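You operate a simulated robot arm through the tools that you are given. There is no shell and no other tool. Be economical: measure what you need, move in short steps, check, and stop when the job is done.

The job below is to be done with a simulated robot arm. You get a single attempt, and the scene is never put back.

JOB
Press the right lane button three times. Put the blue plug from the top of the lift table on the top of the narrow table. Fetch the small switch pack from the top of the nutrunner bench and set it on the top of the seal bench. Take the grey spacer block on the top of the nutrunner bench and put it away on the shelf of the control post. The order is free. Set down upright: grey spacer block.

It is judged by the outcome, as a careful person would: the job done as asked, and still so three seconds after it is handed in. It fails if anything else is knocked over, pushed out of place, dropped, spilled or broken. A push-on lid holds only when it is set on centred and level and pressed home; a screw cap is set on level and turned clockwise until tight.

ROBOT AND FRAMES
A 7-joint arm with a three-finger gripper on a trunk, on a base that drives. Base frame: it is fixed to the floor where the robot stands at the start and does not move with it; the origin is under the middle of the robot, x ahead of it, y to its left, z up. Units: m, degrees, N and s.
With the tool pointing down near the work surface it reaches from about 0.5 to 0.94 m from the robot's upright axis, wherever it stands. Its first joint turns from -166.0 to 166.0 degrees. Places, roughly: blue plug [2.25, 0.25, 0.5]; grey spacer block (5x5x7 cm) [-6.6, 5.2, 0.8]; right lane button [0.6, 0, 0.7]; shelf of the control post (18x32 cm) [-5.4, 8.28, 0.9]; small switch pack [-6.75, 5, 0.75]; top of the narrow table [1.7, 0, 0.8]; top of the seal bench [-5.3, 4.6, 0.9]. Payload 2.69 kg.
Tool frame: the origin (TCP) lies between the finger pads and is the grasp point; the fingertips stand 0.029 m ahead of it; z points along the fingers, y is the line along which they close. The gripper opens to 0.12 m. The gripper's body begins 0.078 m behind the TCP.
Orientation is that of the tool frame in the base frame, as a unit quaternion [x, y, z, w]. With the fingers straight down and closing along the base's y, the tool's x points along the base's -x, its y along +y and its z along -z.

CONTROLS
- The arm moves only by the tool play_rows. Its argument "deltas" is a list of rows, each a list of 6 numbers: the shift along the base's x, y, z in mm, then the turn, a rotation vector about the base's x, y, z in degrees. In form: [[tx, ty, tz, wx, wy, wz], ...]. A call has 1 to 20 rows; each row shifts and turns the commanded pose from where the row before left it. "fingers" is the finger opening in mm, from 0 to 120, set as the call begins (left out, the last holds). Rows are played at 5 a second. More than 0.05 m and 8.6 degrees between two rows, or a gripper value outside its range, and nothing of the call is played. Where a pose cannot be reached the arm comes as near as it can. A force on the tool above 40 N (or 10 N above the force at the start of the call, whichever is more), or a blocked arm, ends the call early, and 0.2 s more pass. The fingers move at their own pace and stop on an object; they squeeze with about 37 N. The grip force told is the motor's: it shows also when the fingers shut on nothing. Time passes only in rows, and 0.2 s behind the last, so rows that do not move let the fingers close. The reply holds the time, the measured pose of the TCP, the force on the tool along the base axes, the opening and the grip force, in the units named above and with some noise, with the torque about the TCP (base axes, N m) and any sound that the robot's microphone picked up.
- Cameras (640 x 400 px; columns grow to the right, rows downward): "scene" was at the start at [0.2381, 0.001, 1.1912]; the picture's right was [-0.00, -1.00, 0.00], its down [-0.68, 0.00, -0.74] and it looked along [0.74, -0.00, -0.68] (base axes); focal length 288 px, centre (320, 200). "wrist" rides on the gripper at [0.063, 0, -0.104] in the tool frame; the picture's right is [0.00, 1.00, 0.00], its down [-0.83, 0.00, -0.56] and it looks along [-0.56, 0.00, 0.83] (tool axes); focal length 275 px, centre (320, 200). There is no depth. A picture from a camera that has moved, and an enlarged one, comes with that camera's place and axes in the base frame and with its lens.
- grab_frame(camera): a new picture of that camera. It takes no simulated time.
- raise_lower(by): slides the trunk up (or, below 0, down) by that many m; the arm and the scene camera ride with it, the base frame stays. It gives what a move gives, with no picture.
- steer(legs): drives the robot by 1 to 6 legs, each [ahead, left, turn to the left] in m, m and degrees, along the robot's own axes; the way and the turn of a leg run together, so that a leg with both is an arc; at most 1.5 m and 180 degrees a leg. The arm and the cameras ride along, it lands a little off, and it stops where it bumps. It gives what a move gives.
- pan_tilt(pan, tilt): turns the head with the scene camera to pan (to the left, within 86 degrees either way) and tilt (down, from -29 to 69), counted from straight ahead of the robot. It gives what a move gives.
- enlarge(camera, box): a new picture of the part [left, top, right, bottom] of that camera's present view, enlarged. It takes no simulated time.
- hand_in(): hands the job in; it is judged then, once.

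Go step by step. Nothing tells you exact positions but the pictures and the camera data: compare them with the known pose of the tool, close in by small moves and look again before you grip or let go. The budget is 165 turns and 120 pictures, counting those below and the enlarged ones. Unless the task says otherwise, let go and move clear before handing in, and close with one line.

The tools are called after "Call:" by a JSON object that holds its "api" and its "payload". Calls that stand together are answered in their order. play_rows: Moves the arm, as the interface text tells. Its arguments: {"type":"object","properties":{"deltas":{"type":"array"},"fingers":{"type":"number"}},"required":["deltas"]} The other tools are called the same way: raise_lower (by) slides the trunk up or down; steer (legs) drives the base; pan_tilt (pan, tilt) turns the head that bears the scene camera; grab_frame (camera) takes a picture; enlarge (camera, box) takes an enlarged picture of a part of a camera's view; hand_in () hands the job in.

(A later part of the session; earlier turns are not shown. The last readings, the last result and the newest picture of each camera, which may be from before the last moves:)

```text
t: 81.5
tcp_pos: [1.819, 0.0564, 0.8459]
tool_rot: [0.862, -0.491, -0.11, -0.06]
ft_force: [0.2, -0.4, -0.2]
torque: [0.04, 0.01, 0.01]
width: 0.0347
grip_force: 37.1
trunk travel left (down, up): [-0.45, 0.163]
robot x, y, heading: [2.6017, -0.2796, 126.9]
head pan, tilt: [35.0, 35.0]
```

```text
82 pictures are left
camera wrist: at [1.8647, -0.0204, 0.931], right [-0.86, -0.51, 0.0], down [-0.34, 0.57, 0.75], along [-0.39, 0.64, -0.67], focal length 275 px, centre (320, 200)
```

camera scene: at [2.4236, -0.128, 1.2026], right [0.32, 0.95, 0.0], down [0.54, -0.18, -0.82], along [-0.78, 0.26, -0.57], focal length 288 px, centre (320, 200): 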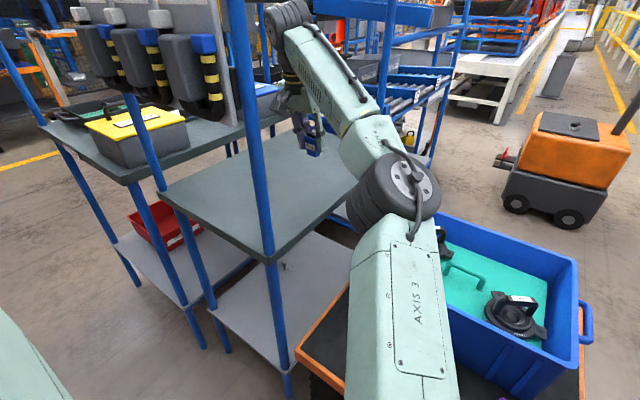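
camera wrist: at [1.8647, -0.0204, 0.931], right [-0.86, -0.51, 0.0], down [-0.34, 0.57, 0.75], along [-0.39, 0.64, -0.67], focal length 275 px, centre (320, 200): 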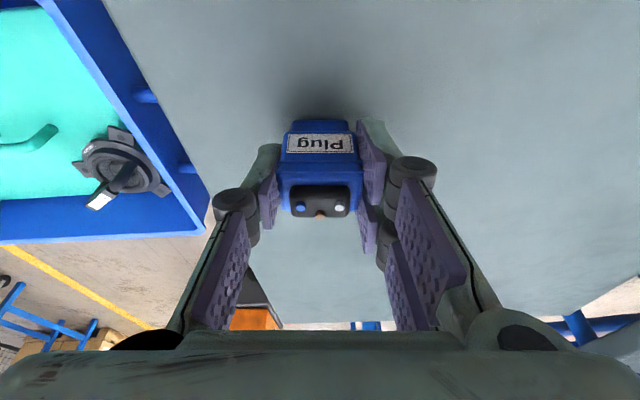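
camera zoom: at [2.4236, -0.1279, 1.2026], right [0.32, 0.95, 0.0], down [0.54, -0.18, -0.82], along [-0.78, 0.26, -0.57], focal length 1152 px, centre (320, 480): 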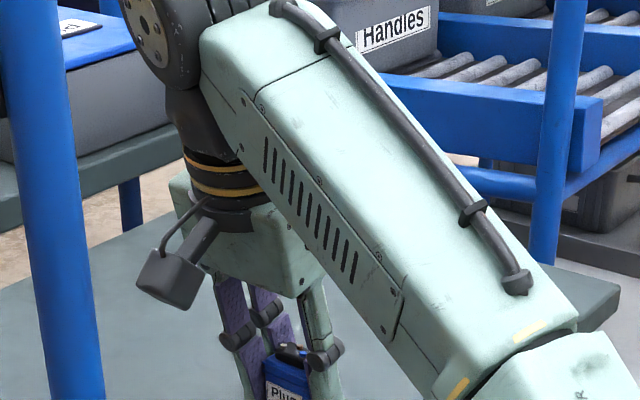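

Call:
{"api": "play_rows", "payload": {"deltas": [[0, 0, -3, 0, 0, 0], [0, 0, -3, 0, 0, 0], [0, 0, -2, 0, 0, 0], [0, 0, 0, 0, 0, 0]]}}

Call:
{"api": "play_rows", "payload": {"deltas": [[0, 0, -2, 0, 0, 0], [0, 0, -2, 0, 0, 0], [0, 0, 0, 0, 0, 0]]}}

Call:
{"api": "play_rows", "payload": {"deltas": [[0, 0, -1, 0, 0, 0], [0, 0, -1, 0, 0, 0], [0, 0, 0, 0, 0, 0]]}}

Call:
{"api": "grab_frame", "payload": {"camera": "wrist"}}

```text
t: 82.5
tcp_pos: [1.8215, 0.0554, 0.8434]
tool_rot: [0.862, -0.491, -0.114, -0.059]
ft_force: [-8.3, 3.5, 27.9]
torque: [0.22, 0.25, 0.04]
width: 0.0349
grip_force: 37.2
trunk travel left (down, up): [-0.45, 0.163]
robot x, y, heading: [2.6029, -0.2792, 126.5]
head pan, tilt: [35.0, 35.0]
```

```text
t: 83.3
tcp_pos: [1.8211, 0.0537, 0.84]
tool_rot: [0.862, -0.49, -0.114, -0.061]
ft_force: [-4.5, 1.4, 33.4]
torque: [0.21, 0.22, 0.04]
width: 0.035
grip_force: 36.9
trunk travel left (down, up): [-0.45, 0.163]
robot x, y, heading: [2.5982, -0.2839, 126.7]
head pan, tilt: [35.0, 35.0]
```

```text
t: 84.1
tcp_pos: [1.8222, 0.0543, 0.8372]
tool_rot: [0.862, -0.491, -0.113, -0.06]
ft_force: [-1.6, -0.9, 33.8]
torque: [0.11, 0.13, 0.02]
width: 0.0346
grip_force: 36.3
trunk travel left (down, up): [-0.45, 0.163]
robot x, y, heading: [2.602, -0.2807, 126.6]
head pan, tilt: [35.0, 35.0]
```

```text
81 pictures are left
camera wrist: at [1.8673, -0.0215, 0.9222], right [-0.86, -0.52, 0.01], down [-0.34, 0.57, 0.75], along [-0.39, 0.64, -0.66], focal length 275 px, centre (320, 200)
```

wrist: 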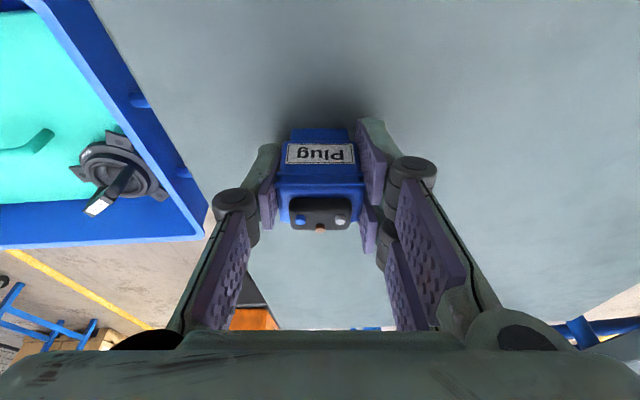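

Call:
{"api": "play_rows", "payload": {"deltas": [[0, 0, 1, 0, 0, 0], [0, 0, 0, 0, 0, 0], [0, 0, 0, 0, 0, 0]], "fingers": 60}}

Call:
{"api": "play_rows", "payload": {"deltas": [[0, 0, 20, 0, 0, 0], [0, 0, 40, 0, 0, 0], [0, 0, 40, 0, 0, 0], [0, 0, 0, 0, 0, 0]]}}

Call:
{"api": "grab_frame", "payload": {"camera": "wrist"}}

```text
t: 84.9
tcp_pos: [1.8204, 0.0552, 0.8338]
tool_rot: [0.862, -0.491, -0.11, -0.061]
ft_force: [-0.6, -0.1, -0.5]
torque: [0.02, -0.01, 0.0]
width: 0.0598
grip_force: 0.0
trunk travel left (down, up): [-0.45, 0.163]
robot x, y, heading: [2.6015, -0.2815, 126.8]
head pan, tilt: [35.0, 35.0]
```

```text
t: 85.9
tcp_pos: [1.8209, 0.0563, 0.9338]
tool_rot: [0.862, -0.491, -0.111, -0.06]
ft_force: [0.4, -0.9, -0.5]
torque: [0.01, 0.01, -0.04]
width: 0.0599
grip_force: 0.1
trunk travel left (down, up): [-0.45, 0.163]
robot x, y, heading: [2.5953, -0.2816, 126.7]
head pan, tilt: [35.0, 35.0]
```

```text
80 pictures are left
camera wrist: at [1.8666, -0.0193, 1.0197], right [-0.86, -0.51, 0.0], down [-0.34, 0.57, 0.75], along [-0.39, 0.64, -0.67], focal length 275 px, centre (320, 200)
```

wrist: 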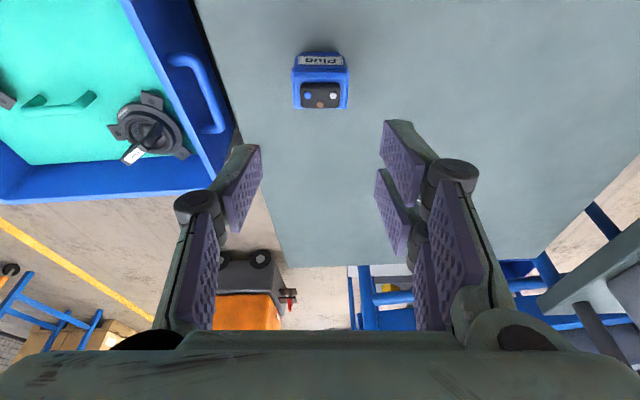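

Call:
{"api": "play_rows", "payload": {"deltas": [[37, 28, 5, 0, 0, 0], [37, 28, 5, 0, 0, 0], [37, 28, 0, 0, 0, 0], [37, 28, 0, 0, 0, 0], [37, 28, 0, -4.8, -3.6, 0], [37, 28, 0, -4.8, -3.6, 0], [37, 30, 0, 0, 0, 0], [0, 0, 0, 0, 0, 0]]}}

Call:
{"api": "steer", "payload": {"legs": [[-0.3, 0.1, 0]]}}

Call:
{"api": "play_rows", "payload": {"deltas": [[24, -32, 0, 0, 0, 0], [24, -32, 0, 0, 0, 0], [24, -32, 0, 0, 0, 0], [24, -32, 0, 0, 0, 0], [0, 0, 0, 0, 0, 0]]}}

Call:
{"api": "pan_tilt", "payload": {"pan": 35, "tilt": 30}}

Call:
{"api": "grab_frame", "payload": {"camera": "scene"}}

```text
t: 87.7
tcp_pos: [2.0786, 0.2528, 0.9461]
tool_rot: [0.87, -0.493, -0.014, -0.02]
ft_force: [0.4, 0.8, 0.5]
torque: [-0.01, 0.01, 0.0]
width: 0.0601
grip_force: 0.1
trunk travel left (down, up): [-0.45, 0.163]
robot x, y, heading: [2.6017, -0.2816, 126.6]
head pan, tilt: [35.0, 35.0]
```

```text
t: 89.8
tcp_pos: [2.1704, -0.0449, 0.9453]
tool_rot: [0.87, -0.493, -0.015, -0.019]
ft_force: [0.9, -0.6, 0.4]
torque: [0.01, -0.01, 0.0]
width: 0.06
grip_force: 0.0
trunk travel left (down, up): [-0.45, 0.163]
robot x, y, heading: [2.6948, -0.5788, 126.8]
head pan, tilt: [35.0, 35.0]
```

```text
t: 91.0
tcp_pos: [2.2662, -0.1745, 0.9449]
tool_rot: [0.87, -0.492, -0.015, -0.02]
ft_force: [-1.1, -0.7, 0.8]
torque: [0.04, 0.0, -0.01]
width: 0.06
grip_force: 0.0
trunk travel left (down, up): [-0.45, 0.163]
robot x, y, heading: [2.6942, -0.5777, 126.8]
head pan, tilt: [35.0, 35.0]
```

```text
t: 91.6
tcp_pos: [2.2654, -0.1737, 0.9439]
tool_rot: [0.87, -0.493, -0.014, -0.019]
ft_force: [0.1, 0.2, 0.0]
torque: [-0.01, -0.03, -0.04]
width: 0.0599
grip_force: 0.1
trunk travel left (down, up): [-0.45, 0.163]
robot x, y, heading: [2.6935, -0.5776, 126.9]
head pan, tilt: [35.0, 30.0]
```

```text
79 pictures are left
camera scene: at [2.5144, -0.4247, 1.2104], right [0.31, 0.95, 0.0], down [0.48, -0.16, -0.87], along [-0.82, 0.27, -0.5], focal length 288 px, centre (320, 200)
```

scene: 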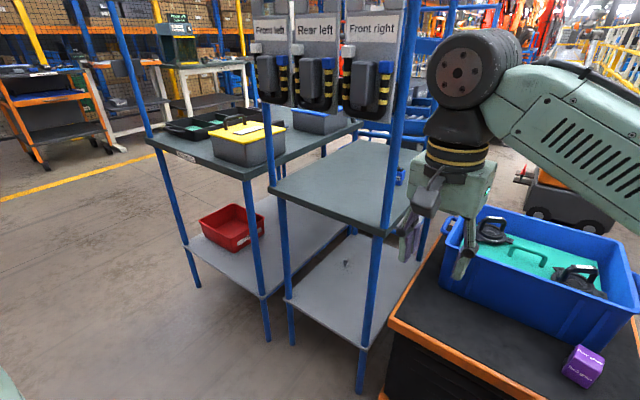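

Call:
{"api": "steer", "payload": {"legs": [[-0.05, 1.4, 0], [0, 0.6, 0], [0, 0, 45]]}}

Call:
{"api": "pan_tilt", "payload": {"pan": -25, "tilt": 15}}

Call:
{"api": "grab_frame", "payload": {"camera": "scene"}}

```text
t: 109.3
tcp_pos: [0.5641, -1.8153, 0.9454]
tool_rot: [0.992, -0.121, -0.021, -0.012]
ft_force: [-0.6, -0.6, 0.6]
torque: [0.0, -0.02, 0.0]
width: 0.0601
grip_force: 0.0
trunk travel left (down, up): [-0.45, 0.163]
robot x, y, heading: [1.1557, -1.7979, 171.8]
head pan, tilt: [35.0, 30.0]
```

```text
t: 110.6
tcp_pos: [0.5644, -1.8148, 0.9456]
tool_rot: [0.992, -0.121, -0.022, -0.012]
ft_force: [-1.0, -0.5, 0.4]
torque: [-0.01, -0.01, -0.01]
width: 0.06
grip_force: 0.2
trunk travel left (down, up): [-0.45, 0.163]
robot x, y, heading: [1.1525, -1.7952, 171.8]
head pan, tilt: [-25.0, 15.0]
```

```text
78 pictures are left
camera scene: at [0.9204, -1.7226, 1.2346], right [0.55, 0.84, 0.0], down [0.22, -0.14, -0.97], along [-0.81, 0.53, -0.26], focal length 288 px, centre (320, 200)
```

scene: 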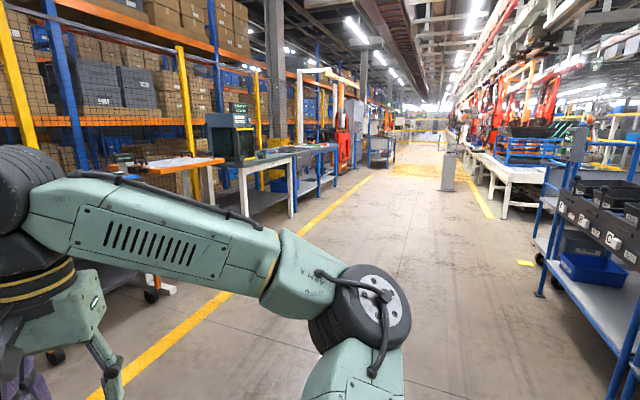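

Call:
{"api": "steer", "payload": {"legs": [[0, 0, -45], [0, 0.45, 0], [1.5, 0, 0], [1.5, 0, 0], [1.2, 0, 0]]}}

Call:
{"api": "pan_tilt", "payload": {"pan": 15, "tilt": 12}}

Call:
{"api": "grab_frame", "payload": {"camera": "scene"}}

```text
t: 136.5
tcp_pos: [-2.1153, 1.7484, 0.9449]
tool_rot: [0.871, -0.49, -0.015, -0.02]
ft_force: [0.1, 0.1, 0.0]
torque: [0.0, 0.05, -0.01]
width: 0.0604
grip_force: 0.1
trunk travel left (down, up): [-0.45, 0.163]
robot x, y, heading: [-1.6831, 1.3435, 127.1]
head pan, tilt: [-25.0, 15.0]
```

```text
t: 137.6
tcp_pos: [-2.1146, 1.7489, 0.9441]
tool_rot: [0.871, -0.49, -0.015, -0.02]
ft_force: [0.0, 0.1, 0.2]
torque: [0.02, 0.0, 0.01]
width: 0.0601
grip_force: 0.1
trunk travel left (down, up): [-0.45, 0.163]
robot x, y, heading: [-1.6824, 1.346, 126.9]
head pan, tilt: [15.0, 12.0]
```

```text
77 pictures are left
camera scene: at [-1.8529, 1.5287, 1.2395], right [0.61, 0.79, 0.0], down [0.16, -0.13, -0.98], along [-0.77, 0.6, -0.21], focal length 288 px, centre (320, 200)
```

scene: 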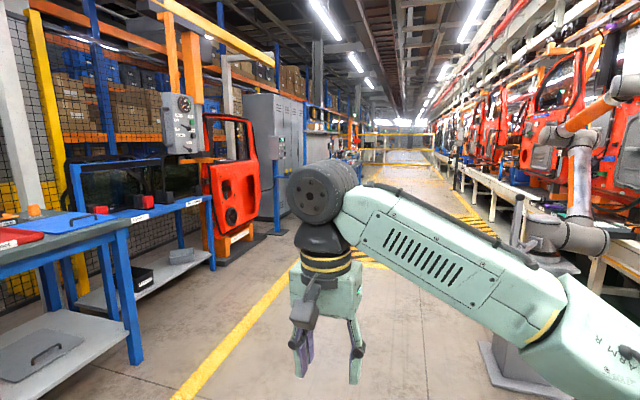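

Call:
{"api": "enlarge", "payload": {"camera": "scene", "box": [260, 90, 480, 230]}}

```text
2.86 times, centred on (370, 160) of scene
camera zoom: at [-1.8529, 1.5287, 1.2395], right [0.61, 0.79, 0.0], down [0.16, -0.13, -0.98], along [-0.77, 0.6, -0.21], focal length 823 px, centre (177, 314)
```

zoom: 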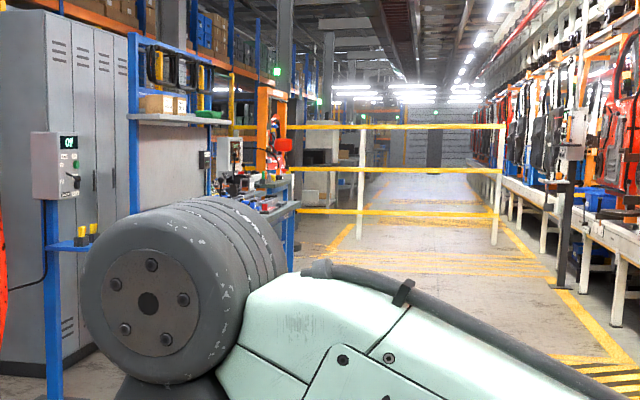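

Call:
{"api": "steer", "payload": {"legs": [[1.5, 0, 0], [1.3, 0, 0]]}}

Call:
{"api": "pan_tilt", "payload": {"pan": 40, "tilt": 20}}

Call:
{"api": "grab_frame", "payload": {"camera": "scene"}}

Call:
{"api": "pan_tilt", "payload": {"pan": -15, "tilt": 15}}

Call:
{"api": "grab_frame", "payload": {"camera": "scene"}}

```text
t: 151.0
tcp_pos: [-3.791, 3.958, 0.9452]
tool_rot: [0.872, -0.49, -0.016, -0.019]
ft_force: [0.2, -0.4, 0.0]
torque: [-0.01, 0.0, 0.01]
width: 0.0602
grip_force: 0.1
trunk travel left (down, up): [-0.45, 0.163]
robot x, y, heading: [-3.3601, 3.558, 127.1]
head pan, tilt: [15.0, 12.0]
```

```text
t: 151.9
tcp_pos: [-3.7898, 3.9577, 0.9444]
tool_rot: [0.872, -0.49, -0.015, -0.02]
ft_force: [0.6, 0.4, 0.6]
torque: [0.02, 0.0, 0.01]
width: 0.0599
grip_force: 0.0
trunk travel left (down, up): [-0.45, 0.163]
robot x, y, heading: [-3.3597, 3.5559, 127.1]
head pan, tilt: [40.0, 20.0]
```

```text
75 pictures are left
camera scene: at [-3.5444, 3.7023, 1.2265], right [0.22, 0.97, 0.0], down [0.33, -0.08, -0.94], along [-0.92, 0.21, -0.34], focal length 288 px, centre (320, 200)
```

scene: 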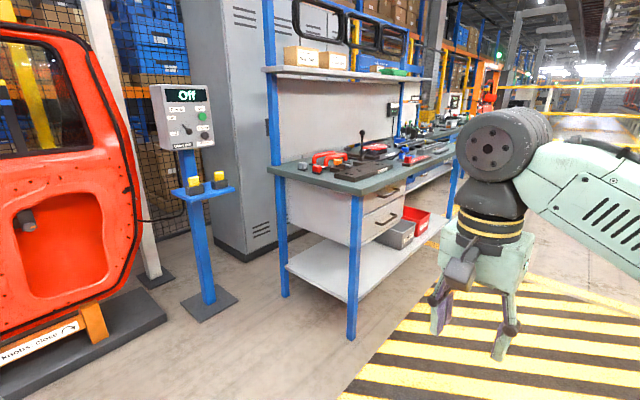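

```text
t: 153.2
tcp_pos: [-3.7901, 3.9573, 0.9435]
tool_rot: [0.872, -0.489, -0.015, -0.019]
ft_force: [0.3, -0.6, -0.5]
torque: [-0.01, -0.04, 0.0]
width: 0.0599
grip_force: 0.1
trunk travel left (down, up): [-0.45, 0.163]
robot x, y, heading: [-3.3587, 3.5535, 127.1]
head pan, tilt: [-15.0, 15.0]
```

```text
74 pictures are left
camera scene: at [-3.4889, 3.768, 1.2346], right [0.93, 0.38, 0.0], down [0.1, -0.24, -0.97], along [-0.36, 0.89, -0.26], focal length 288 px, centre (320, 200)
```

scene: 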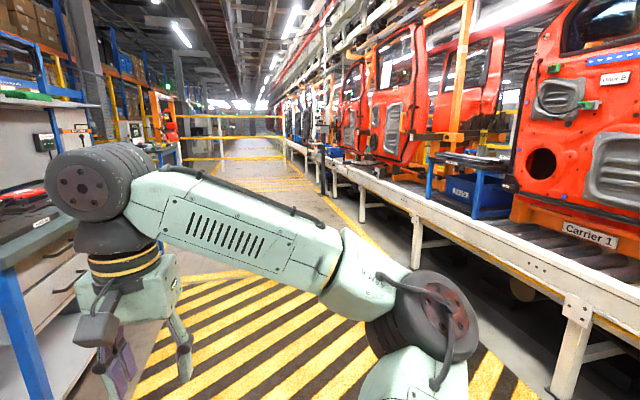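

Call:
{"api": "pan_tilt", "payload": {"pan": 30, "tilt": 15}}

Call:
{"api": "enlarge", "payload": {"camera": "scene", "box": [180, 60, 460, 260]}}

```text
t: 154.3
tcp_pos: [-3.79, 3.9577, 0.9458]
tool_rot: [0.871, -0.49, -0.015, -0.02]
ft_force: [-0.4, -0.7, -0.3]
torque: [0.01, 0.0, -0.01]
width: 0.0602
grip_force: 0.0
trunk travel left (down, up): [-0.45, 0.163]
robot x, y, heading: [-3.3564, 3.5551, 127.1]
head pan, tilt: [30.0, 15.0]
```

```text
2.00 times, centred on (320, 160) of scene
camera zoom: at [-3.5396, 3.7179, 1.2347], right [0.39, 0.92, 0.0], down [0.24, -0.1, -0.97], along [-0.89, 0.38, -0.26], focal length 576 px, centre (320, 280)
```

zoom: 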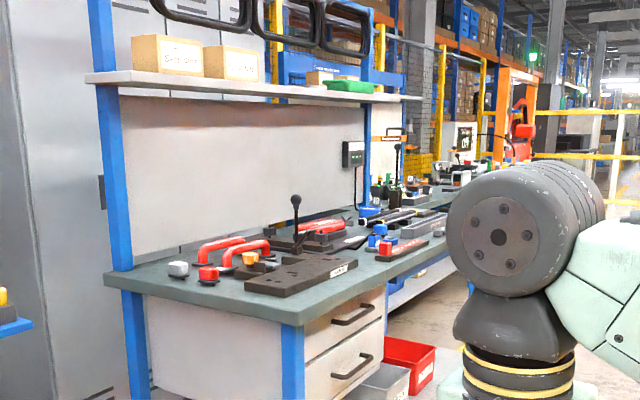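

Call:
{"api": "steer", "payload": {"legs": [[1.5, 0.05, 0]]}}

Call:
{"api": "pan_tilt", "payload": {"pan": 65, "tilt": 20}}

Call:
{"api": "grab_frame", "payload": {"camera": "scene"}}

```text
refused: leg 1 is longer than a leg can be; nothing moved
```

```text
t: 155.3
tcp_pos: [-3.79, 3.9586, 0.9441]
tool_rot: [0.872, -0.49, -0.016, -0.019]
ft_force: [0.0, -0.3, -0.7]
torque: [0.0, 0.04, -0.03]
width: 0.0599
grip_force: 0.1
trunk travel left (down, up): [-0.45, 0.163]
robot x, y, heading: [-3.3592, 3.5561, 127.1]
head pan, tilt: [65.0, 20.0]
```

```text
72 pictures are left
camera scene: at [-3.5447, 3.662, 1.2265], right [-0.21, 0.98, 0.0], down [0.33, 0.07, -0.94], along [-0.92, -0.2, -0.34], focal length 288 px, centre (320, 200)
```

scene: 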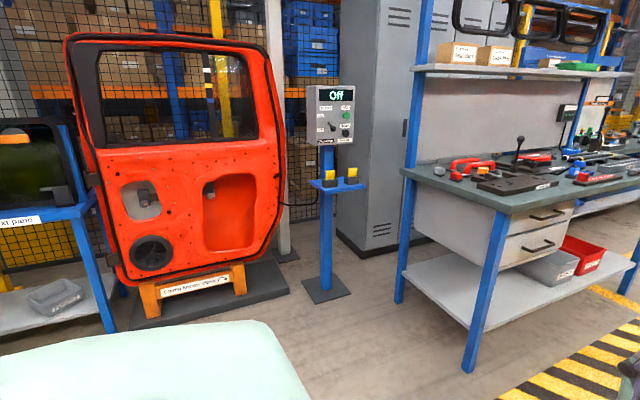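

Call:
{"api": "steer", "payload": {"legs": [[1.45, 0.05, 0]]}}

Call:
{"api": "pan_tilt", "payload": {"pan": 65, "tilt": 20}}

Call:
{"api": "grab_frame", "payload": {"camera": "scene"}}

```text
t: 162.6
tcp_pos: [-4.6886, 5.1384, 0.9453]
tool_rot: [0.863, -0.505, -0.016, -0.019]
ft_force: [0.3, -0.5, 0.5]
torque: [0.01, 0.0, -0.04]
width: 0.06
grip_force: 0.1
trunk travel left (down, up): [-0.45, 0.163]
robot x, y, heading: [-4.2744, 4.7211, 125.3]
head pan, tilt: [65.0, 20.0]
```

```text
t: 163.2
tcp_pos: [-4.6898, 5.1395, 0.9446]
tool_rot: [0.863, -0.505, -0.015, -0.02]
ft_force: [0.4, 0.4, -0.5]
torque: [0.01, -0.01, 0.01]
width: 0.0599
grip_force: 0.1
trunk travel left (down, up): [-0.45, 0.163]
robot x, y, heading: [-4.2709, 4.7219, 125.5]
head pan, tilt: [65.0, 20.0]
```

```text
71 pictures are left
camera scene: at [-4.4547, 4.8344, 1.2265], right [-0.18, 0.98, 0.0], down [0.34, 0.06, -0.94], along [-0.92, -0.17, -0.34], focal length 288 px, centre (320, 200)
```

scene: 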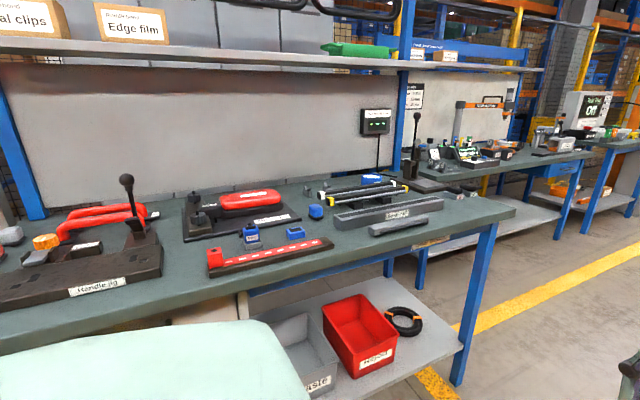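

Call:
{"api": "enlarge", "payload": {"camera": "scene", "box": [380, 80, 620, 230]}}

Call:
{"api": "enlarge", "payload": {"camera": "scene", "box": [200, 150, 520, 300]}}

```text
2.67 times, centred on (500, 155) of scene
camera zoom: at [-4.4547, 4.8344, 1.2265], right [-0.18, 0.98, 0.0], down [0.34, 0.06, -0.94], along [-0.92, -0.17, -0.34], focal length 768 px, centre (-160, 320)
```

zoom: 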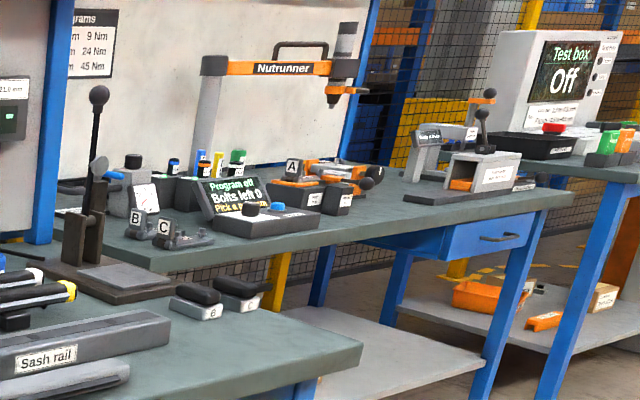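

```text
2.00 times, centred on (360, 225) of scene
camera zoom: at [-4.4547, 4.8344, 1.2265], right [-0.18, 0.98, 0.0], down [0.34, 0.06, -0.94], along [-0.92, -0.17, -0.34], focal length 576 px, centre (240, 150)
```

zoom: 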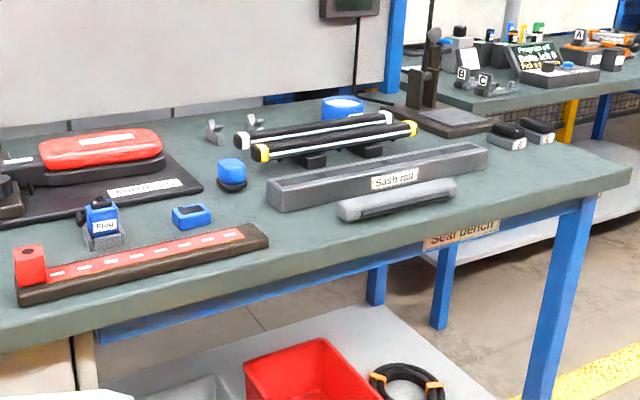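

Call:
{"api": "steer", "payload": {"legs": [[1.4, 0, 0], [0.45, 0, 0], [0, 0, 90]]}}

Call:
{"api": "pan_tilt", "payload": {"pan": 10, "tilt": 28}}

Call:
{"api": "grab_frame", "payload": {"camera": "scene"}}

```text
t: 176.5
tcp_pos: [-5.7358, 5.867, 0.9441]
tool_rot: [0.971, 0.236, -0.025, -0.004]
ft_force: [-1.1, 0.6, -0.6]
torque: [0.05, 0.0, -0.03]
width: 0.06
grip_force: 0.1
trunk travel left (down, up): [-0.45, 0.163]
robot x, y, heading: [-5.3, 6.2707, -146.9]
head pan, tilt: [65.0, 20.0]
```

```text
t: 177.8
tcp_pos: [-5.737, 5.8671, 0.9445]
tool_rot: [0.972, 0.235, -0.024, -0.005]
ft_force: [-0.2, 0.1, 0.0]
torque: [0.0, 0.0, -0.03]
width: 0.0598
grip_force: 0.2
trunk travel left (down, up): [-0.45, 0.163]
robot x, y, heading: [-5.3029, 6.2699, -147.0]
head pan, tilt: [10.0, 28.0]
```

```text
68 pictures are left
camera scene: at [-5.5024, 6.1229, 1.2136], right [-0.68, 0.73, 0.0], down [0.34, 0.32, -0.88], along [-0.65, -0.6, -0.47], focal length 288 px, centre (320, 200)
```

scene: 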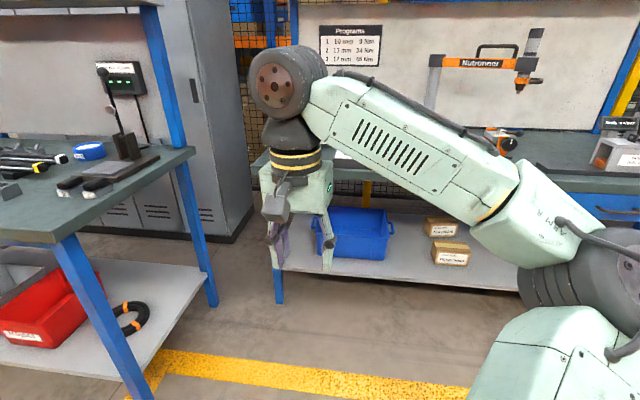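

Call:
{"api": "steer", "payload": {"legs": [[0.5, 0, 0]]}}

Call:
{"api": "grab_frame", "payload": {"camera": "scene"}}

Call:
{"api": "grab_frame", "payload": {"camera": "wrist"}}

```text
t: 180.7
tcp_pos: [-6.1599, 5.5926, 0.9438]
tool_rot: [0.972, 0.235, -0.024, -0.004]
ft_force: [0.3, -0.1, -0.5]
torque: [0.02, -0.04, -0.05]
width: 0.0602
grip_force: 0.1
trunk travel left (down, up): [-0.45, 0.163]
robot x, y, heading: [-5.7276, 5.9938, -147.1]
head pan, tilt: [10.0, 28.0]
```

```text
67 pictures are left
camera scene: at [-5.9255, 5.8487, 1.2136], right [-0.68, 0.73, 0.0], down [0.34, 0.32, -0.88], along [-0.65, -0.6, -0.47], focal length 288 px, centre (320, 200)
```

scene: 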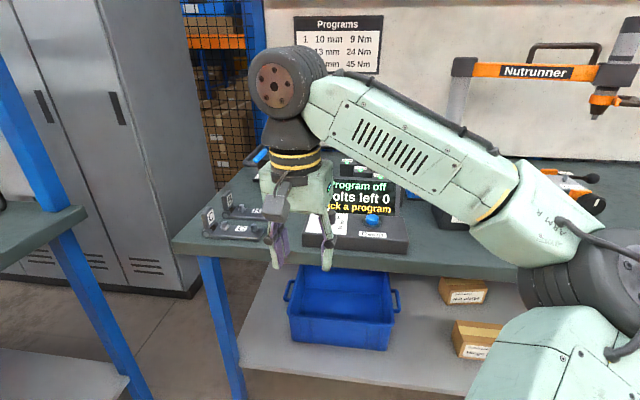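

```text
66 pictures are left
camera wrist: at [-6.0988, 5.6219, 1.0456], right [0.46, -0.89, -0.02], down [-0.71, -0.38, 0.59], along [-0.53, -0.26, -0.81], focal length 275 px, centre (320, 200)
```

wrist: 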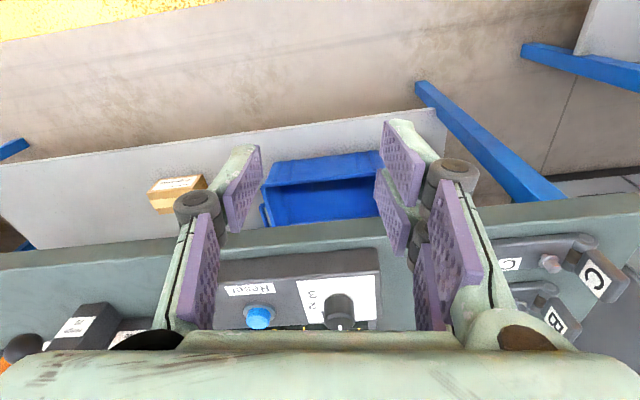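

Call:
{"api": "play_rows", "payload": {"deltas": [[-22, 36, 15, 0, 0, 0], [-22, 36, 15, 0, 0, 0], [-22, 36, 15, 0, 0, 0], [-22, 36, 15, 0, 0, 0], [-20, 36, 10, 0, 0, 0], [-15, 36, 0, 0, 0, 0], [-10, 36, 0, 0, 0, 0], [-10, 36, 0, 0, 0, 0], [-5, 36, 0, 0, 0, 0]]}}

Call:
{"api": "pan_tilt", "payload": {"pan": 15, "tilt": 32}}

Call:
{"api": "grab_frame", "payload": {"camera": "scene"}}

```text
t: 182.3
tcp_pos: [-6.2812, 5.7703, 1.0086]
tool_rot: [0.946, 0.324, -0.016, 0.006]
ft_force: [0.0, 0.6, -0.1]
torque: [-0.01, 0.0, -0.02]
width: 0.0602
grip_force: 0.1
trunk travel left (down, up): [-0.45, 0.163]
robot x, y, heading: [-5.7248, 5.9932, -147.1]
head pan, tilt: [10.0, 28.0]
stopped in row 7: the arm was blocked; the commanded pose is now the measured one
```

```text
t: 183.0
tcp_pos: [-6.2812, 5.7698, 1.0073]
tool_rot: [0.946, 0.323, -0.017, 0.005]
ft_force: [0.3, 0.2, 0.0]
torque: [0.0, 0.01, 0.0]
width: 0.0599
grip_force: 0.0
trunk travel left (down, up): [-0.45, 0.163]
robot x, y, heading: [-5.7299, 5.9933, -147.0]
head pan, tilt: [15.0, 32.0]
```

```text
65 pictures are left
camera scene: at [-5.9187, 5.8444, 1.2073], right [-0.74, 0.67, 0.0], down [0.35, 0.39, -0.85], along [-0.57, -0.63, -0.53], focal length 288 px, centre (320, 200)
```

scene: 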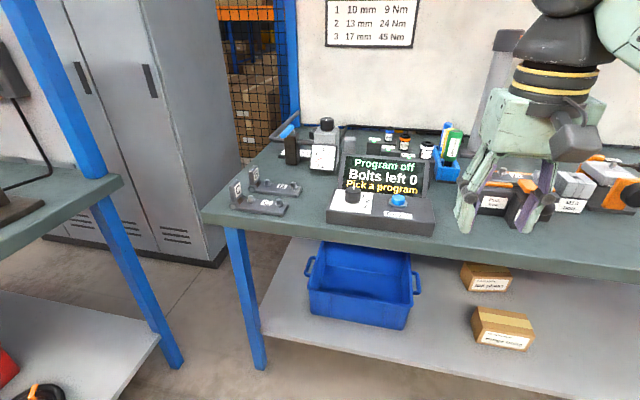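

Call:
{"api": "enlarge", "payload": {"camera": "scene", "box": [220, 100, 460, 250]}}

Call:
{"api": "grab_frame", "payload": {"camera": "wrist"}}

```text
2.67 times, centred on (340, 175) of scene
camera zoom: at [-5.9187, 5.8444, 1.2073], right [-0.74, 0.67, 0.0], down [0.35, 0.39, -0.85], along [-0.57, -0.63, -0.53], focal length 768 px, centre (267, 267)
```

zoom: 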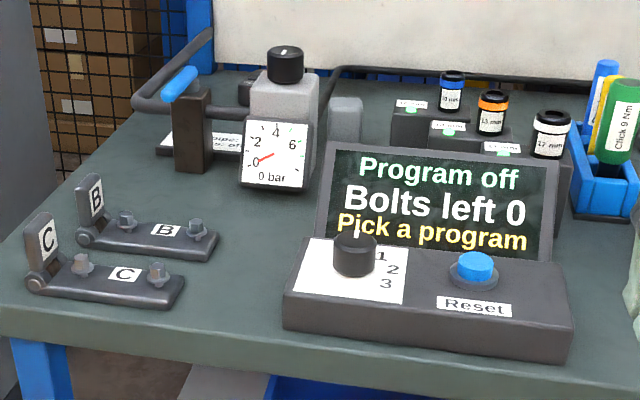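

```text
63 pictures are left
camera wrist: at [-6.2285, 5.8102, 1.1096], right [0.62, -0.79, 0.0], down [-0.64, -0.5, 0.58], along [-0.46, -0.36, -0.81], focal length 275 px, centre (320, 200)
```

wrist: 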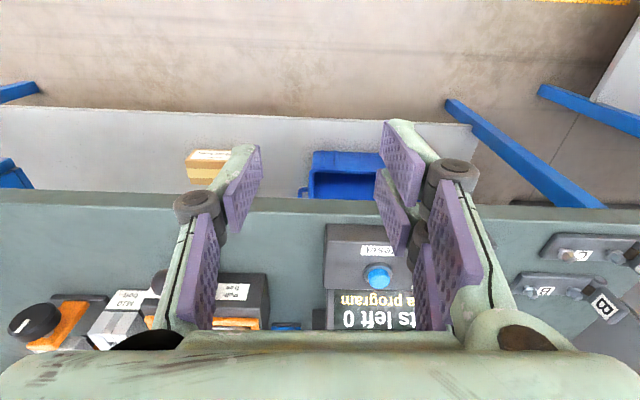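

Call:
{"api": "raise_lower", "payload": {"by": 0.16}}

Call:
{"api": "pan_tilt", "payload": {"pan": 12, "tilt": 40}}

Call:
{"api": "grab_frame", "payload": {"camera": "scene"}}

Call:
{"api": "enlarge", "payload": {"camera": "scene", "box": [240, 60, 480, 210]}}

```text
t: 184.8
tcp_pos: [-6.2819, 5.7698, 1.1674]
tool_rot: [0.946, 0.323, -0.016, 0.006]
ft_force: [-0.8, -0.6, -0.7]
torque: [0.03, -0.02, 0.03]
width: 0.0601
grip_force: 0.0
trunk travel left (down, up): [-0.61, 0.003]
robot x, y, heading: [-5.7222, 5.9963, -147.1]
head pan, tilt: [15.0, 32.0]
```

```text
t: 185.5
tcp_pos: [-6.28, 5.7713, 1.1667]
tool_rot: [0.946, 0.323, -0.016, 0.005]
ft_force: [-0.7, -0.9, -0.7]
torque: [0.0, 0.03, -0.01]
width: 0.0599
grip_force: 0.0
trunk travel left (down, up): [-0.61, 0.003]
robot x, y, heading: [-5.7246, 5.9942, -146.9]
head pan, tilt: [12.0, 40.0]
```

```text
62 pictures are left
camera scene: at [-5.9188, 5.8508, 1.3551], right [-0.71, 0.71, 0.0], down [0.45, 0.45, -0.77], along [-0.54, -0.54, -0.64], focal length 288 px, centre (320, 200)
```

scene: 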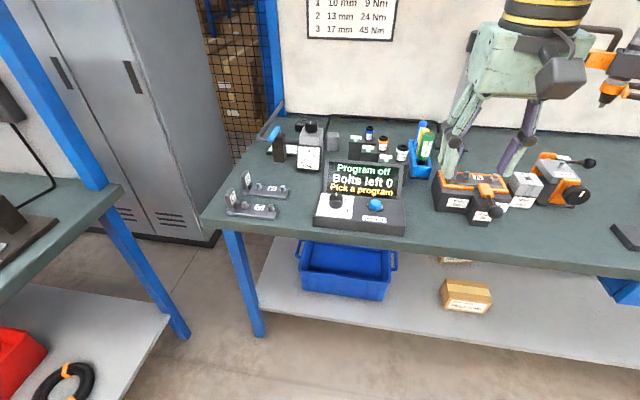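

```text
2.67 times, centred on (360, 135) of scene
camera zoom: at [-5.9188, 5.8508, 1.3551], right [-0.71, 0.71, 0.0], down [0.45, 0.45, -0.77], along [-0.54, -0.54, -0.64], focal length 768 px, centre (213, 373)
```

zoom: 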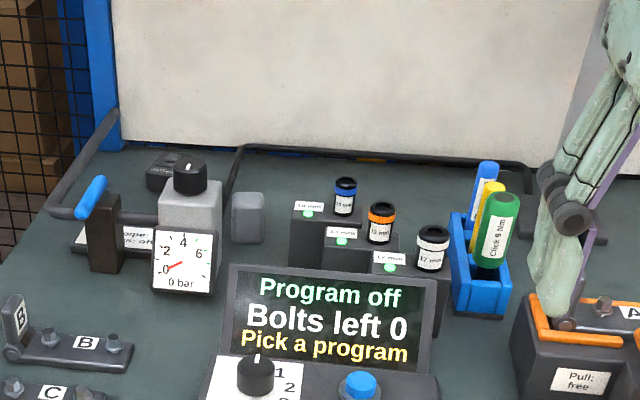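

Call:
{"api": "pan_tilt", "payload": {"pan": 0, "tilt": 69}}

Call:
{"api": "grab_frame", "payload": {"camera": "scene"}}

Call:
{"api": "pan_tilt", "payload": {"pan": 70, "tilt": 65}}

Call:
{"api": "grab_frame", "payload": {"camera": "scene"}}

```text
t: 186.4
tcp_pos: [-6.2806, 5.7701, 1.1671]
tool_rot: [0.946, 0.323, -0.016, 0.005]
ft_force: [0.2, 0.5, -0.3]
torque: [0.05, 0.01, 0.0]
width: 0.0601
grip_force: 0.0
trunk travel left (down, up): [-0.61, 0.003]
robot x, y, heading: [-5.7289, 5.993, -147.1]
head pan, tilt: [0.0, 68.8]
```

```text
60 pictures are left
camera scene: at [-5.9056, 5.8804, 1.319], right [-0.54, 0.84, 0.0], down [0.78, 0.51, -0.36], along [-0.3, -0.2, -0.93], focal length 288 px, centre (320, 200)
```

scene: 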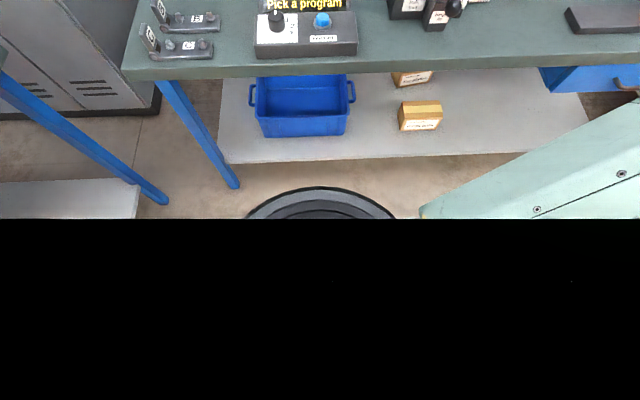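

```text
t: 187.8
tcp_pos: [-6.2809, 5.7701, 1.168]
tool_rot: [0.946, 0.322, -0.016, 0.005]
ft_force: [0.1, 0.1, 0.5]
torque: [0.0, -0.02, -0.02]
width: 0.0601
grip_force: 0.0
trunk travel left (down, up): [-0.61, 0.003]
robot x, y, heading: [-5.7245, 5.9945, -146.8]
head pan, tilt: [70.0, 65.0]
```

```text
59 pictures are left
camera scene: at [-5.8451, 5.8517, 1.3228], right [-0.97, -0.22, 0.0], down [-0.2, 0.88, -0.42], along [0.09, -0.41, -0.91], focal length 288 px, centre (320, 200)
```

scene: 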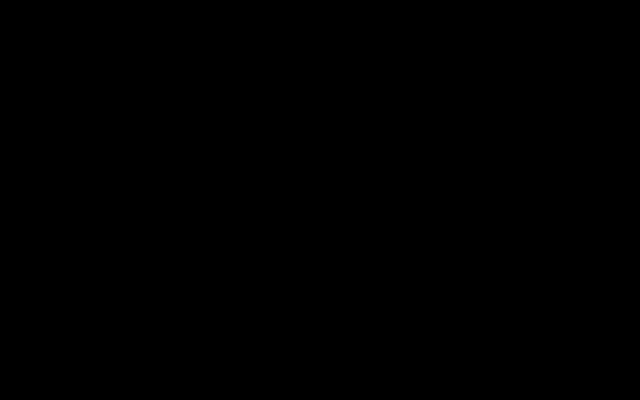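

Call:
{"api": "steer", "payload": {"legs": [[0.3, 0, 0]]}}

Call:
{"api": "pan_tilt", "payload": {"pan": 8, "tilt": 45}}

Call:
{"api": "grab_frame", "payload": {"camera": "scene"}}

```text
t: 189.9
tcp_pos: [-6.5321, 5.6067, 1.1679]
tool_rot: [0.946, 0.324, -0.015, 0.005]
ft_force: [0.0, -0.1, -0.2]
torque: [0.02, -0.01, 0.01]
width: 0.0602
grip_force: 0.2
trunk travel left (down, up): [-0.61, 0.003]
robot x, y, heading: [-5.98, 5.8318, -146.5]
head pan, tilt: [70.0, 65.0]
```

```text
t: 191.2
tcp_pos: [-6.5322, 5.6054, 1.1674]
tool_rot: [0.946, 0.323, -0.016, 0.007]
ft_force: [-0.1, 0.6, -0.9]
torque: [-0.02, -0.01, -0.03]
width: 0.0601
grip_force: 0.1
trunk travel left (down, up): [-0.61, 0.003]
robot x, y, heading: [-5.9774, 5.8305, -147.0]
head pan, tilt: [8.0, 45.0]
```

```text
58 pictures are left
camera scene: at [-6.1716, 5.6935, 1.3478], right [-0.66, 0.75, 0.0], down [0.53, 0.47, -0.71], along [-0.53, -0.46, -0.71], focal length 288 px, centre (320, 200)
```

scene: 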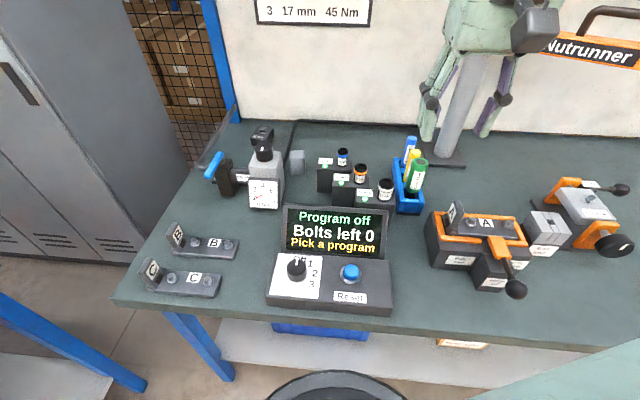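

Call:
{"api": "steer", "payload": {"legs": [[0.1, 0, 0]]}}

Call:
{"api": "enlarge", "payload": {"camera": "scene", "box": [170, 90, 450, 265]}}

```text
t: 192.4
tcp_pos: [-6.6189, 5.5518, 1.1673]
tool_rot: [0.946, 0.323, -0.015, 0.007]
ft_force: [-0.8, -1.1, -0.9]
torque: [0.01, -0.04, -0.01]
width: 0.06
grip_force: 0.0
trunk travel left (down, up): [-0.61, 0.003]
robot x, y, heading: [-6.0618, 5.7738, -146.8]
head pan, tilt: [8.0, 45.0]
```

```text
2.29 times, centred on (310, 178) of scene
camera zoom: at [-6.2573, 5.6383, 1.3476], right [-0.66, 0.75, 0.0], down [0.53, 0.46, -0.71], along [-0.53, -0.46, -0.71], focal length 658 px, centre (343, 251)
```

zoom: 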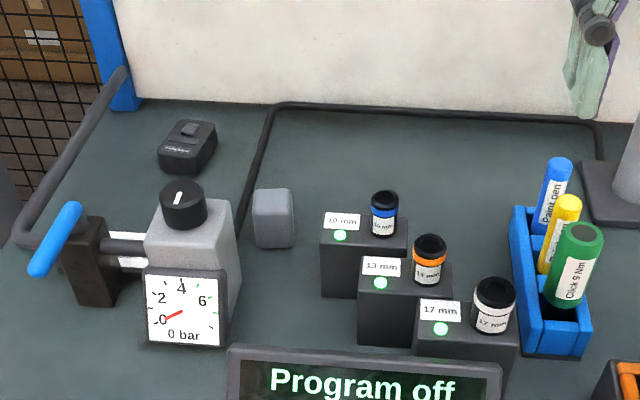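

Call:
{"api": "steer", "payload": {"legs": [[0, 0.2, 0]]}}

Call:
{"api": "play_rows", "payload": {"deltas": [[-18, -42, -13, 0, 0, 0], [-18, -42, -13, 0, 0, 0], [-18, -42, -13, 0, 0, 0], [-18, -42, -13, 0, 0, 0], [-18, -42, -13, 0, 0, 0], [-18, -42, -13, 0, 0, 0], [-18, -42, -13, 0, 0, 0], [-18, -42, -13, 0, 0, 0], [0, 0, 0, 0, 0, 0]], "fingers": 100}}

Call:
{"api": "grab_frame", "payload": {"camera": "wrist"}}

Call:
{"api": "grab_frame", "payload": {"camera": "scene"}}

```text
t: 194.6
tcp_pos: [-6.5078, 5.383, 1.1665]
tool_rot: [0.946, 0.323, -0.016, 0.007]
ft_force: [0.2, 0.1, 0.3]
torque: [0.02, 0.0, 0.0]
width: 0.0602
grip_force: 0.0
trunk travel left (down, up): [-0.61, 0.003]
robot x, y, heading: [-5.9529, 5.6052, -147.1]
head pan, tilt: [8.0, 45.0]
```

```text
t: 196.6
tcp_pos: [-6.6531, 5.0459, 1.0643]
tool_rot: [0.946, 0.323, -0.015, 0.006]
ft_force: [-0.3, 0.4, -0.5]
torque: [-0.02, -0.03, -0.01]
width: 0.1003
grip_force: 0.0
trunk travel left (down, up): [-0.61, 0.003]
robot x, y, heading: [-5.954, 5.6053, -147.1]
head pan, tilt: [8.0, 45.0]
```

```text
56 pictures are left
camera wrist: at [-6.6014, 5.0862, 1.1662], right [0.62, -0.79, 0.0], down [-0.64, -0.5, 0.58], along [-0.46, -0.36, -0.81], focal length 275 px, centre (320, 200)
```

wrist: 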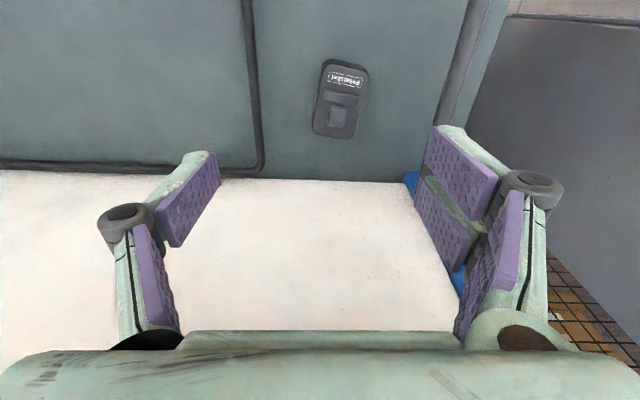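

```text
55 pictures are left
camera scene: at [-6.1471, 5.4705, 1.3478], right [-0.66, 0.75, 0.0], down [0.53, 0.46, -0.71], along [-0.53, -0.46, -0.71], focal length 288 px, centre (320, 200)
```

scene: 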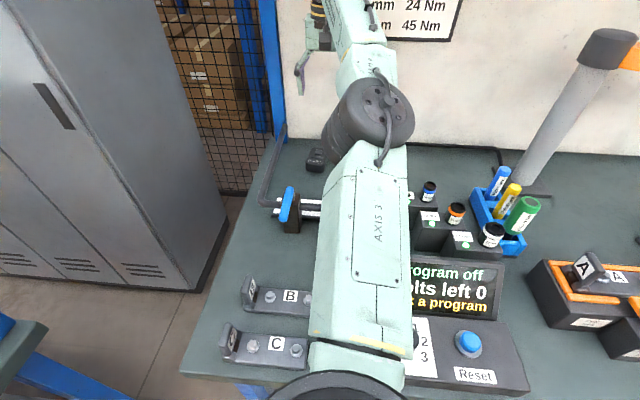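

Call:
{"api": "play_rows", "payload": {"deltas": [[-5, -13, -10, -4.3, 5.5, -4], [-5, -13, -10, -4.3, 5.5, -4], [-5, -13, -40, 0, 0, 0], [-4, -14, -40, 0, 0, 0], [0, 0, -40, 0, 0, 0], [0, 0, -40, 0, 0, 0], [0, 0, 0, 0, 0, 0]]}}

Call:
{"api": "grab_frame", "payload": {"camera": "wrist"}}

```text
t: 198.3
tcp_pos: [-6.6719, 4.997, 0.9159]
tool_rot: [0.954, 0.251, -0.152, 0.053]
ft_force: [0.4, -0.5, -0.1]
torque: [0.01, -0.01, -0.03]
width: 0.1004
grip_force: 0.0
trunk travel left (down, up): [-0.61, 0.003]
robot x, y, heading: [-5.9558, 5.6064, -147.1]
head pan, tilt: [8.0, 45.0]
stopped in row 7: the arm was blocked; the commanded pose is now the measured one
```

```text
54 pictures are left
camera wrist: at [-6.5922, 5.0443, 0.9945], right [0.5, -0.86, 0.02], down [-0.54, -0.29, 0.79], along [-0.68, -0.41, -0.61], focal length 275 px, centre (320, 200)
```

wrist: 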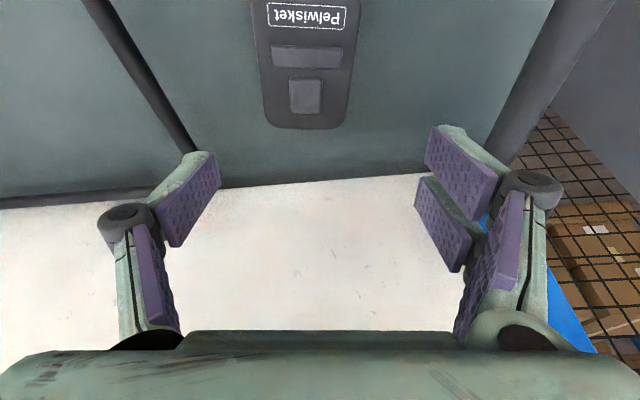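

Call:
{"api": "grab_frame", "payload": {"camera": "scene"}}

```text
53 pictures are left
camera scene: at [-6.1396, 5.4766, 1.349], right [-0.66, 0.76, 0.0], down [0.53, 0.46, -0.71], along [-0.54, -0.47, -0.7], focal length 288 px, centre (320, 200)
```

scene: 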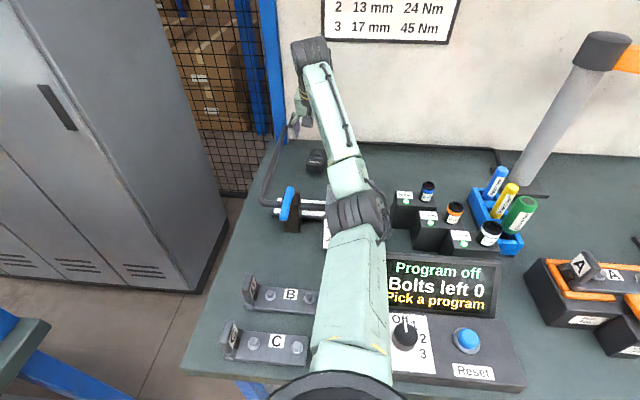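

Call:
{"api": "play_rows", "payload": {"deltas": [[0, 0, 30, 0, 0, 0], [0, 0, 40, 0, 0, 0], [0, 0, 10, 4.3, -5.5, 0], [-2, -4, 10, 4.3, -5.5, 0], [0, 0, 0, 0, 0, 0]]}}

Call:
{"api": "grab_frame", "payload": {"camera": "scene"}}

```text
t: 199.6
tcp_pos: [-6.6601, 4.9987, 0.9856]
tool_rot: [0.966, 0.258, -0.033, 0.001]
ft_force: [-0.5, 0.2, 1.0]
torque: [0.02, 0.08, 0.02]
width: 0.0999
grip_force: 0.0
out of reach, approached as far as the arm can: row 4
trunk travel left (down, up): [-0.61, 0.003]
robot x, y, heading: [-5.952, 5.6084, -146.8]
head pan, tilt: [8.0, 45.0]
```

```text
52 pictures are left
camera scene: at [-6.146, 5.4704, 1.348], right [-0.66, 0.76, 0.0], down [0.53, 0.46, -0.71], along [-0.53, -0.46, -0.71], focal length 288 px, centre (320, 200)
```

scene: 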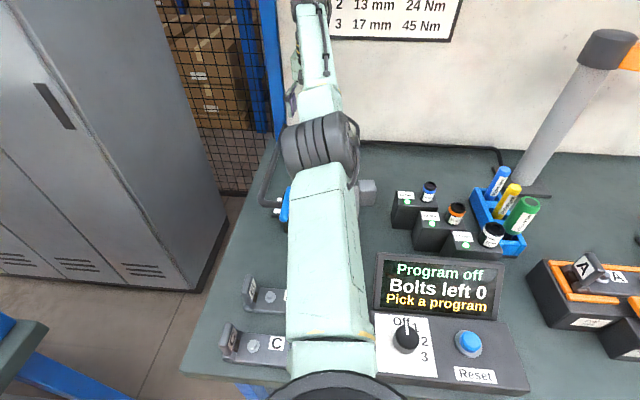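

Call:
{"api": "play_rows", "payload": {"deltas": [[-3, -3, -25, 0, 0, 0], [-3, -3, -25, 0, 0, 0], [-3, 0, -25, 0, 0, 0], [0, 0, 0, 0, 0, 0]]}}

Call:
{"api": "grab_frame", "payload": {"camera": "scene"}}

Call:
{"api": "grab_frame", "payload": {"camera": "wrist"}}

```text
t: 200.6
tcp_pos: [-6.6696, 4.9922, 0.91]
tool_rot: [0.966, 0.257, -0.032, 0.001]
ft_force: [-0.2, -0.5, -0.6]
torque: [0.03, 0.01, 0.03]
width: 0.0999
grip_force: 0.2
trunk travel left (down, up): [-0.61, 0.003]
robot x, y, heading: [-5.9509, 5.6098, -146.8]
head pan, tilt: [8.0, 45.0]
```

```text
51 pictures are left
camera scene: at [-6.1468, 5.4702, 1.3479], right [-0.66, 0.76, 0.0], down [0.53, 0.46, -0.71], along [-0.53, -0.46, -0.71], focal length 288 px, centre (320, 200)
```

scene: 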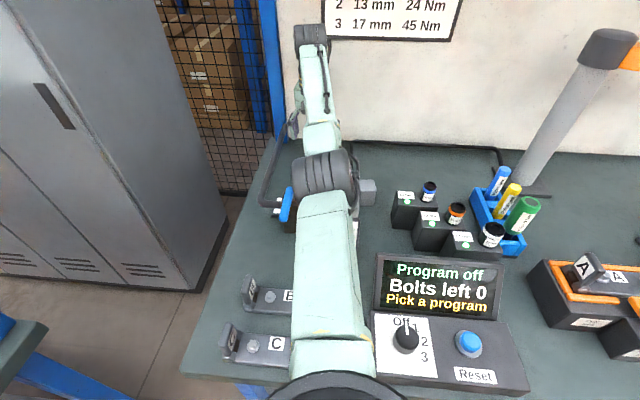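

```text
50 pictures are left
camera wrist: at [-6.6089, 5.0258, 1.0101], right [0.5, -0.86, -0.01], down [-0.68, -0.41, 0.61], along [-0.53, -0.29, -0.8], focal length 275 px, centre (320, 200)
```

wrist: 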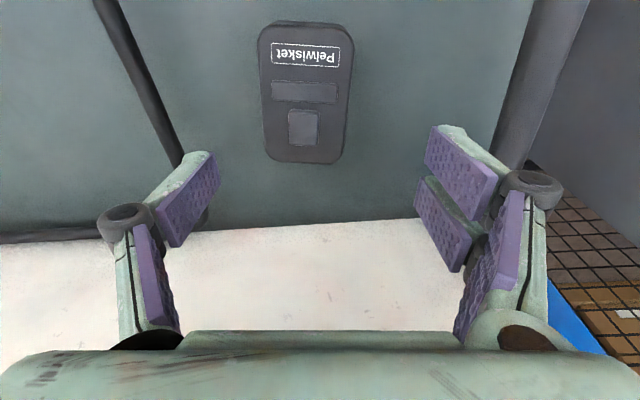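

Call:
{"api": "play_rows", "payload": {"deltas": [[-3, 5, -20, 0, 0, 0], [-3, 5, -20, 0, 0, 0], [0, 0, -20, 0, 0, 0], [0, 0, -15, 0, 0, 0], [0, 0, 0, 0, 0, 0]], "fingers": 112}}

Call:
{"api": "grab_frame", "payload": {"camera": "scene"}}

Call:
{"api": "grab_frame", "payload": {"camera": "wrist"}}

```text
t: 201.8
tcp_pos: [-6.6724, 5.0011, 0.8474]
tool_rot: [0.965, 0.259, -0.039, 0.003]
ft_force: [0.2, 0.1, 0.6]
torque: [0.05, -0.02, 0.01]
width: 0.1121
grip_force: 0.1
trunk travel left (down, up): [-0.61, 0.003]
robot x, y, heading: [-5.9562, 5.6034, -146.8]
head pan, tilt: [8.0, 45.0]
```

```text
49 pictures are left
camera scene: at [-6.1408, 5.4715, 1.3501], right [-0.66, 0.75, 0.0], down [0.53, 0.46, -0.71], along [-0.54, -0.47, -0.7], focal length 288 px, centre (320, 200)
```

scene: 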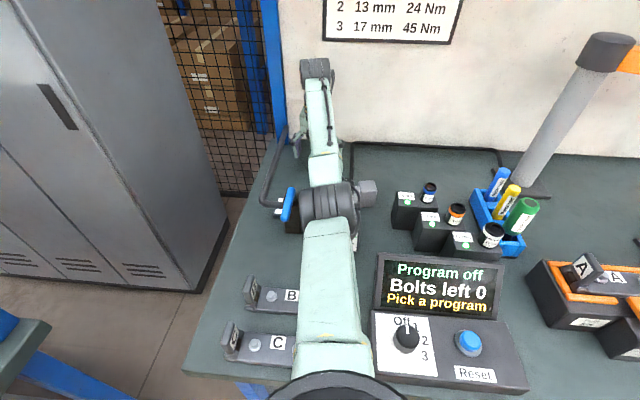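

```text
48 pictures are left
camera wrist: at [-6.6098, 5.0351, 0.9467], right [0.51, -0.86, -0.01], down [-0.67, -0.4, 0.62], along [-0.54, -0.3, -0.79], focal length 275 px, centre (320, 200)
```

wrist: 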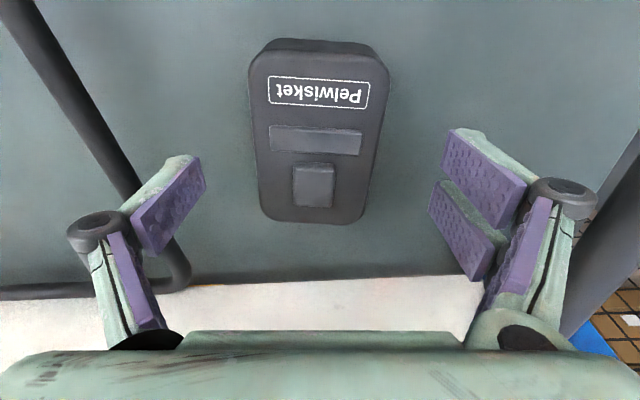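

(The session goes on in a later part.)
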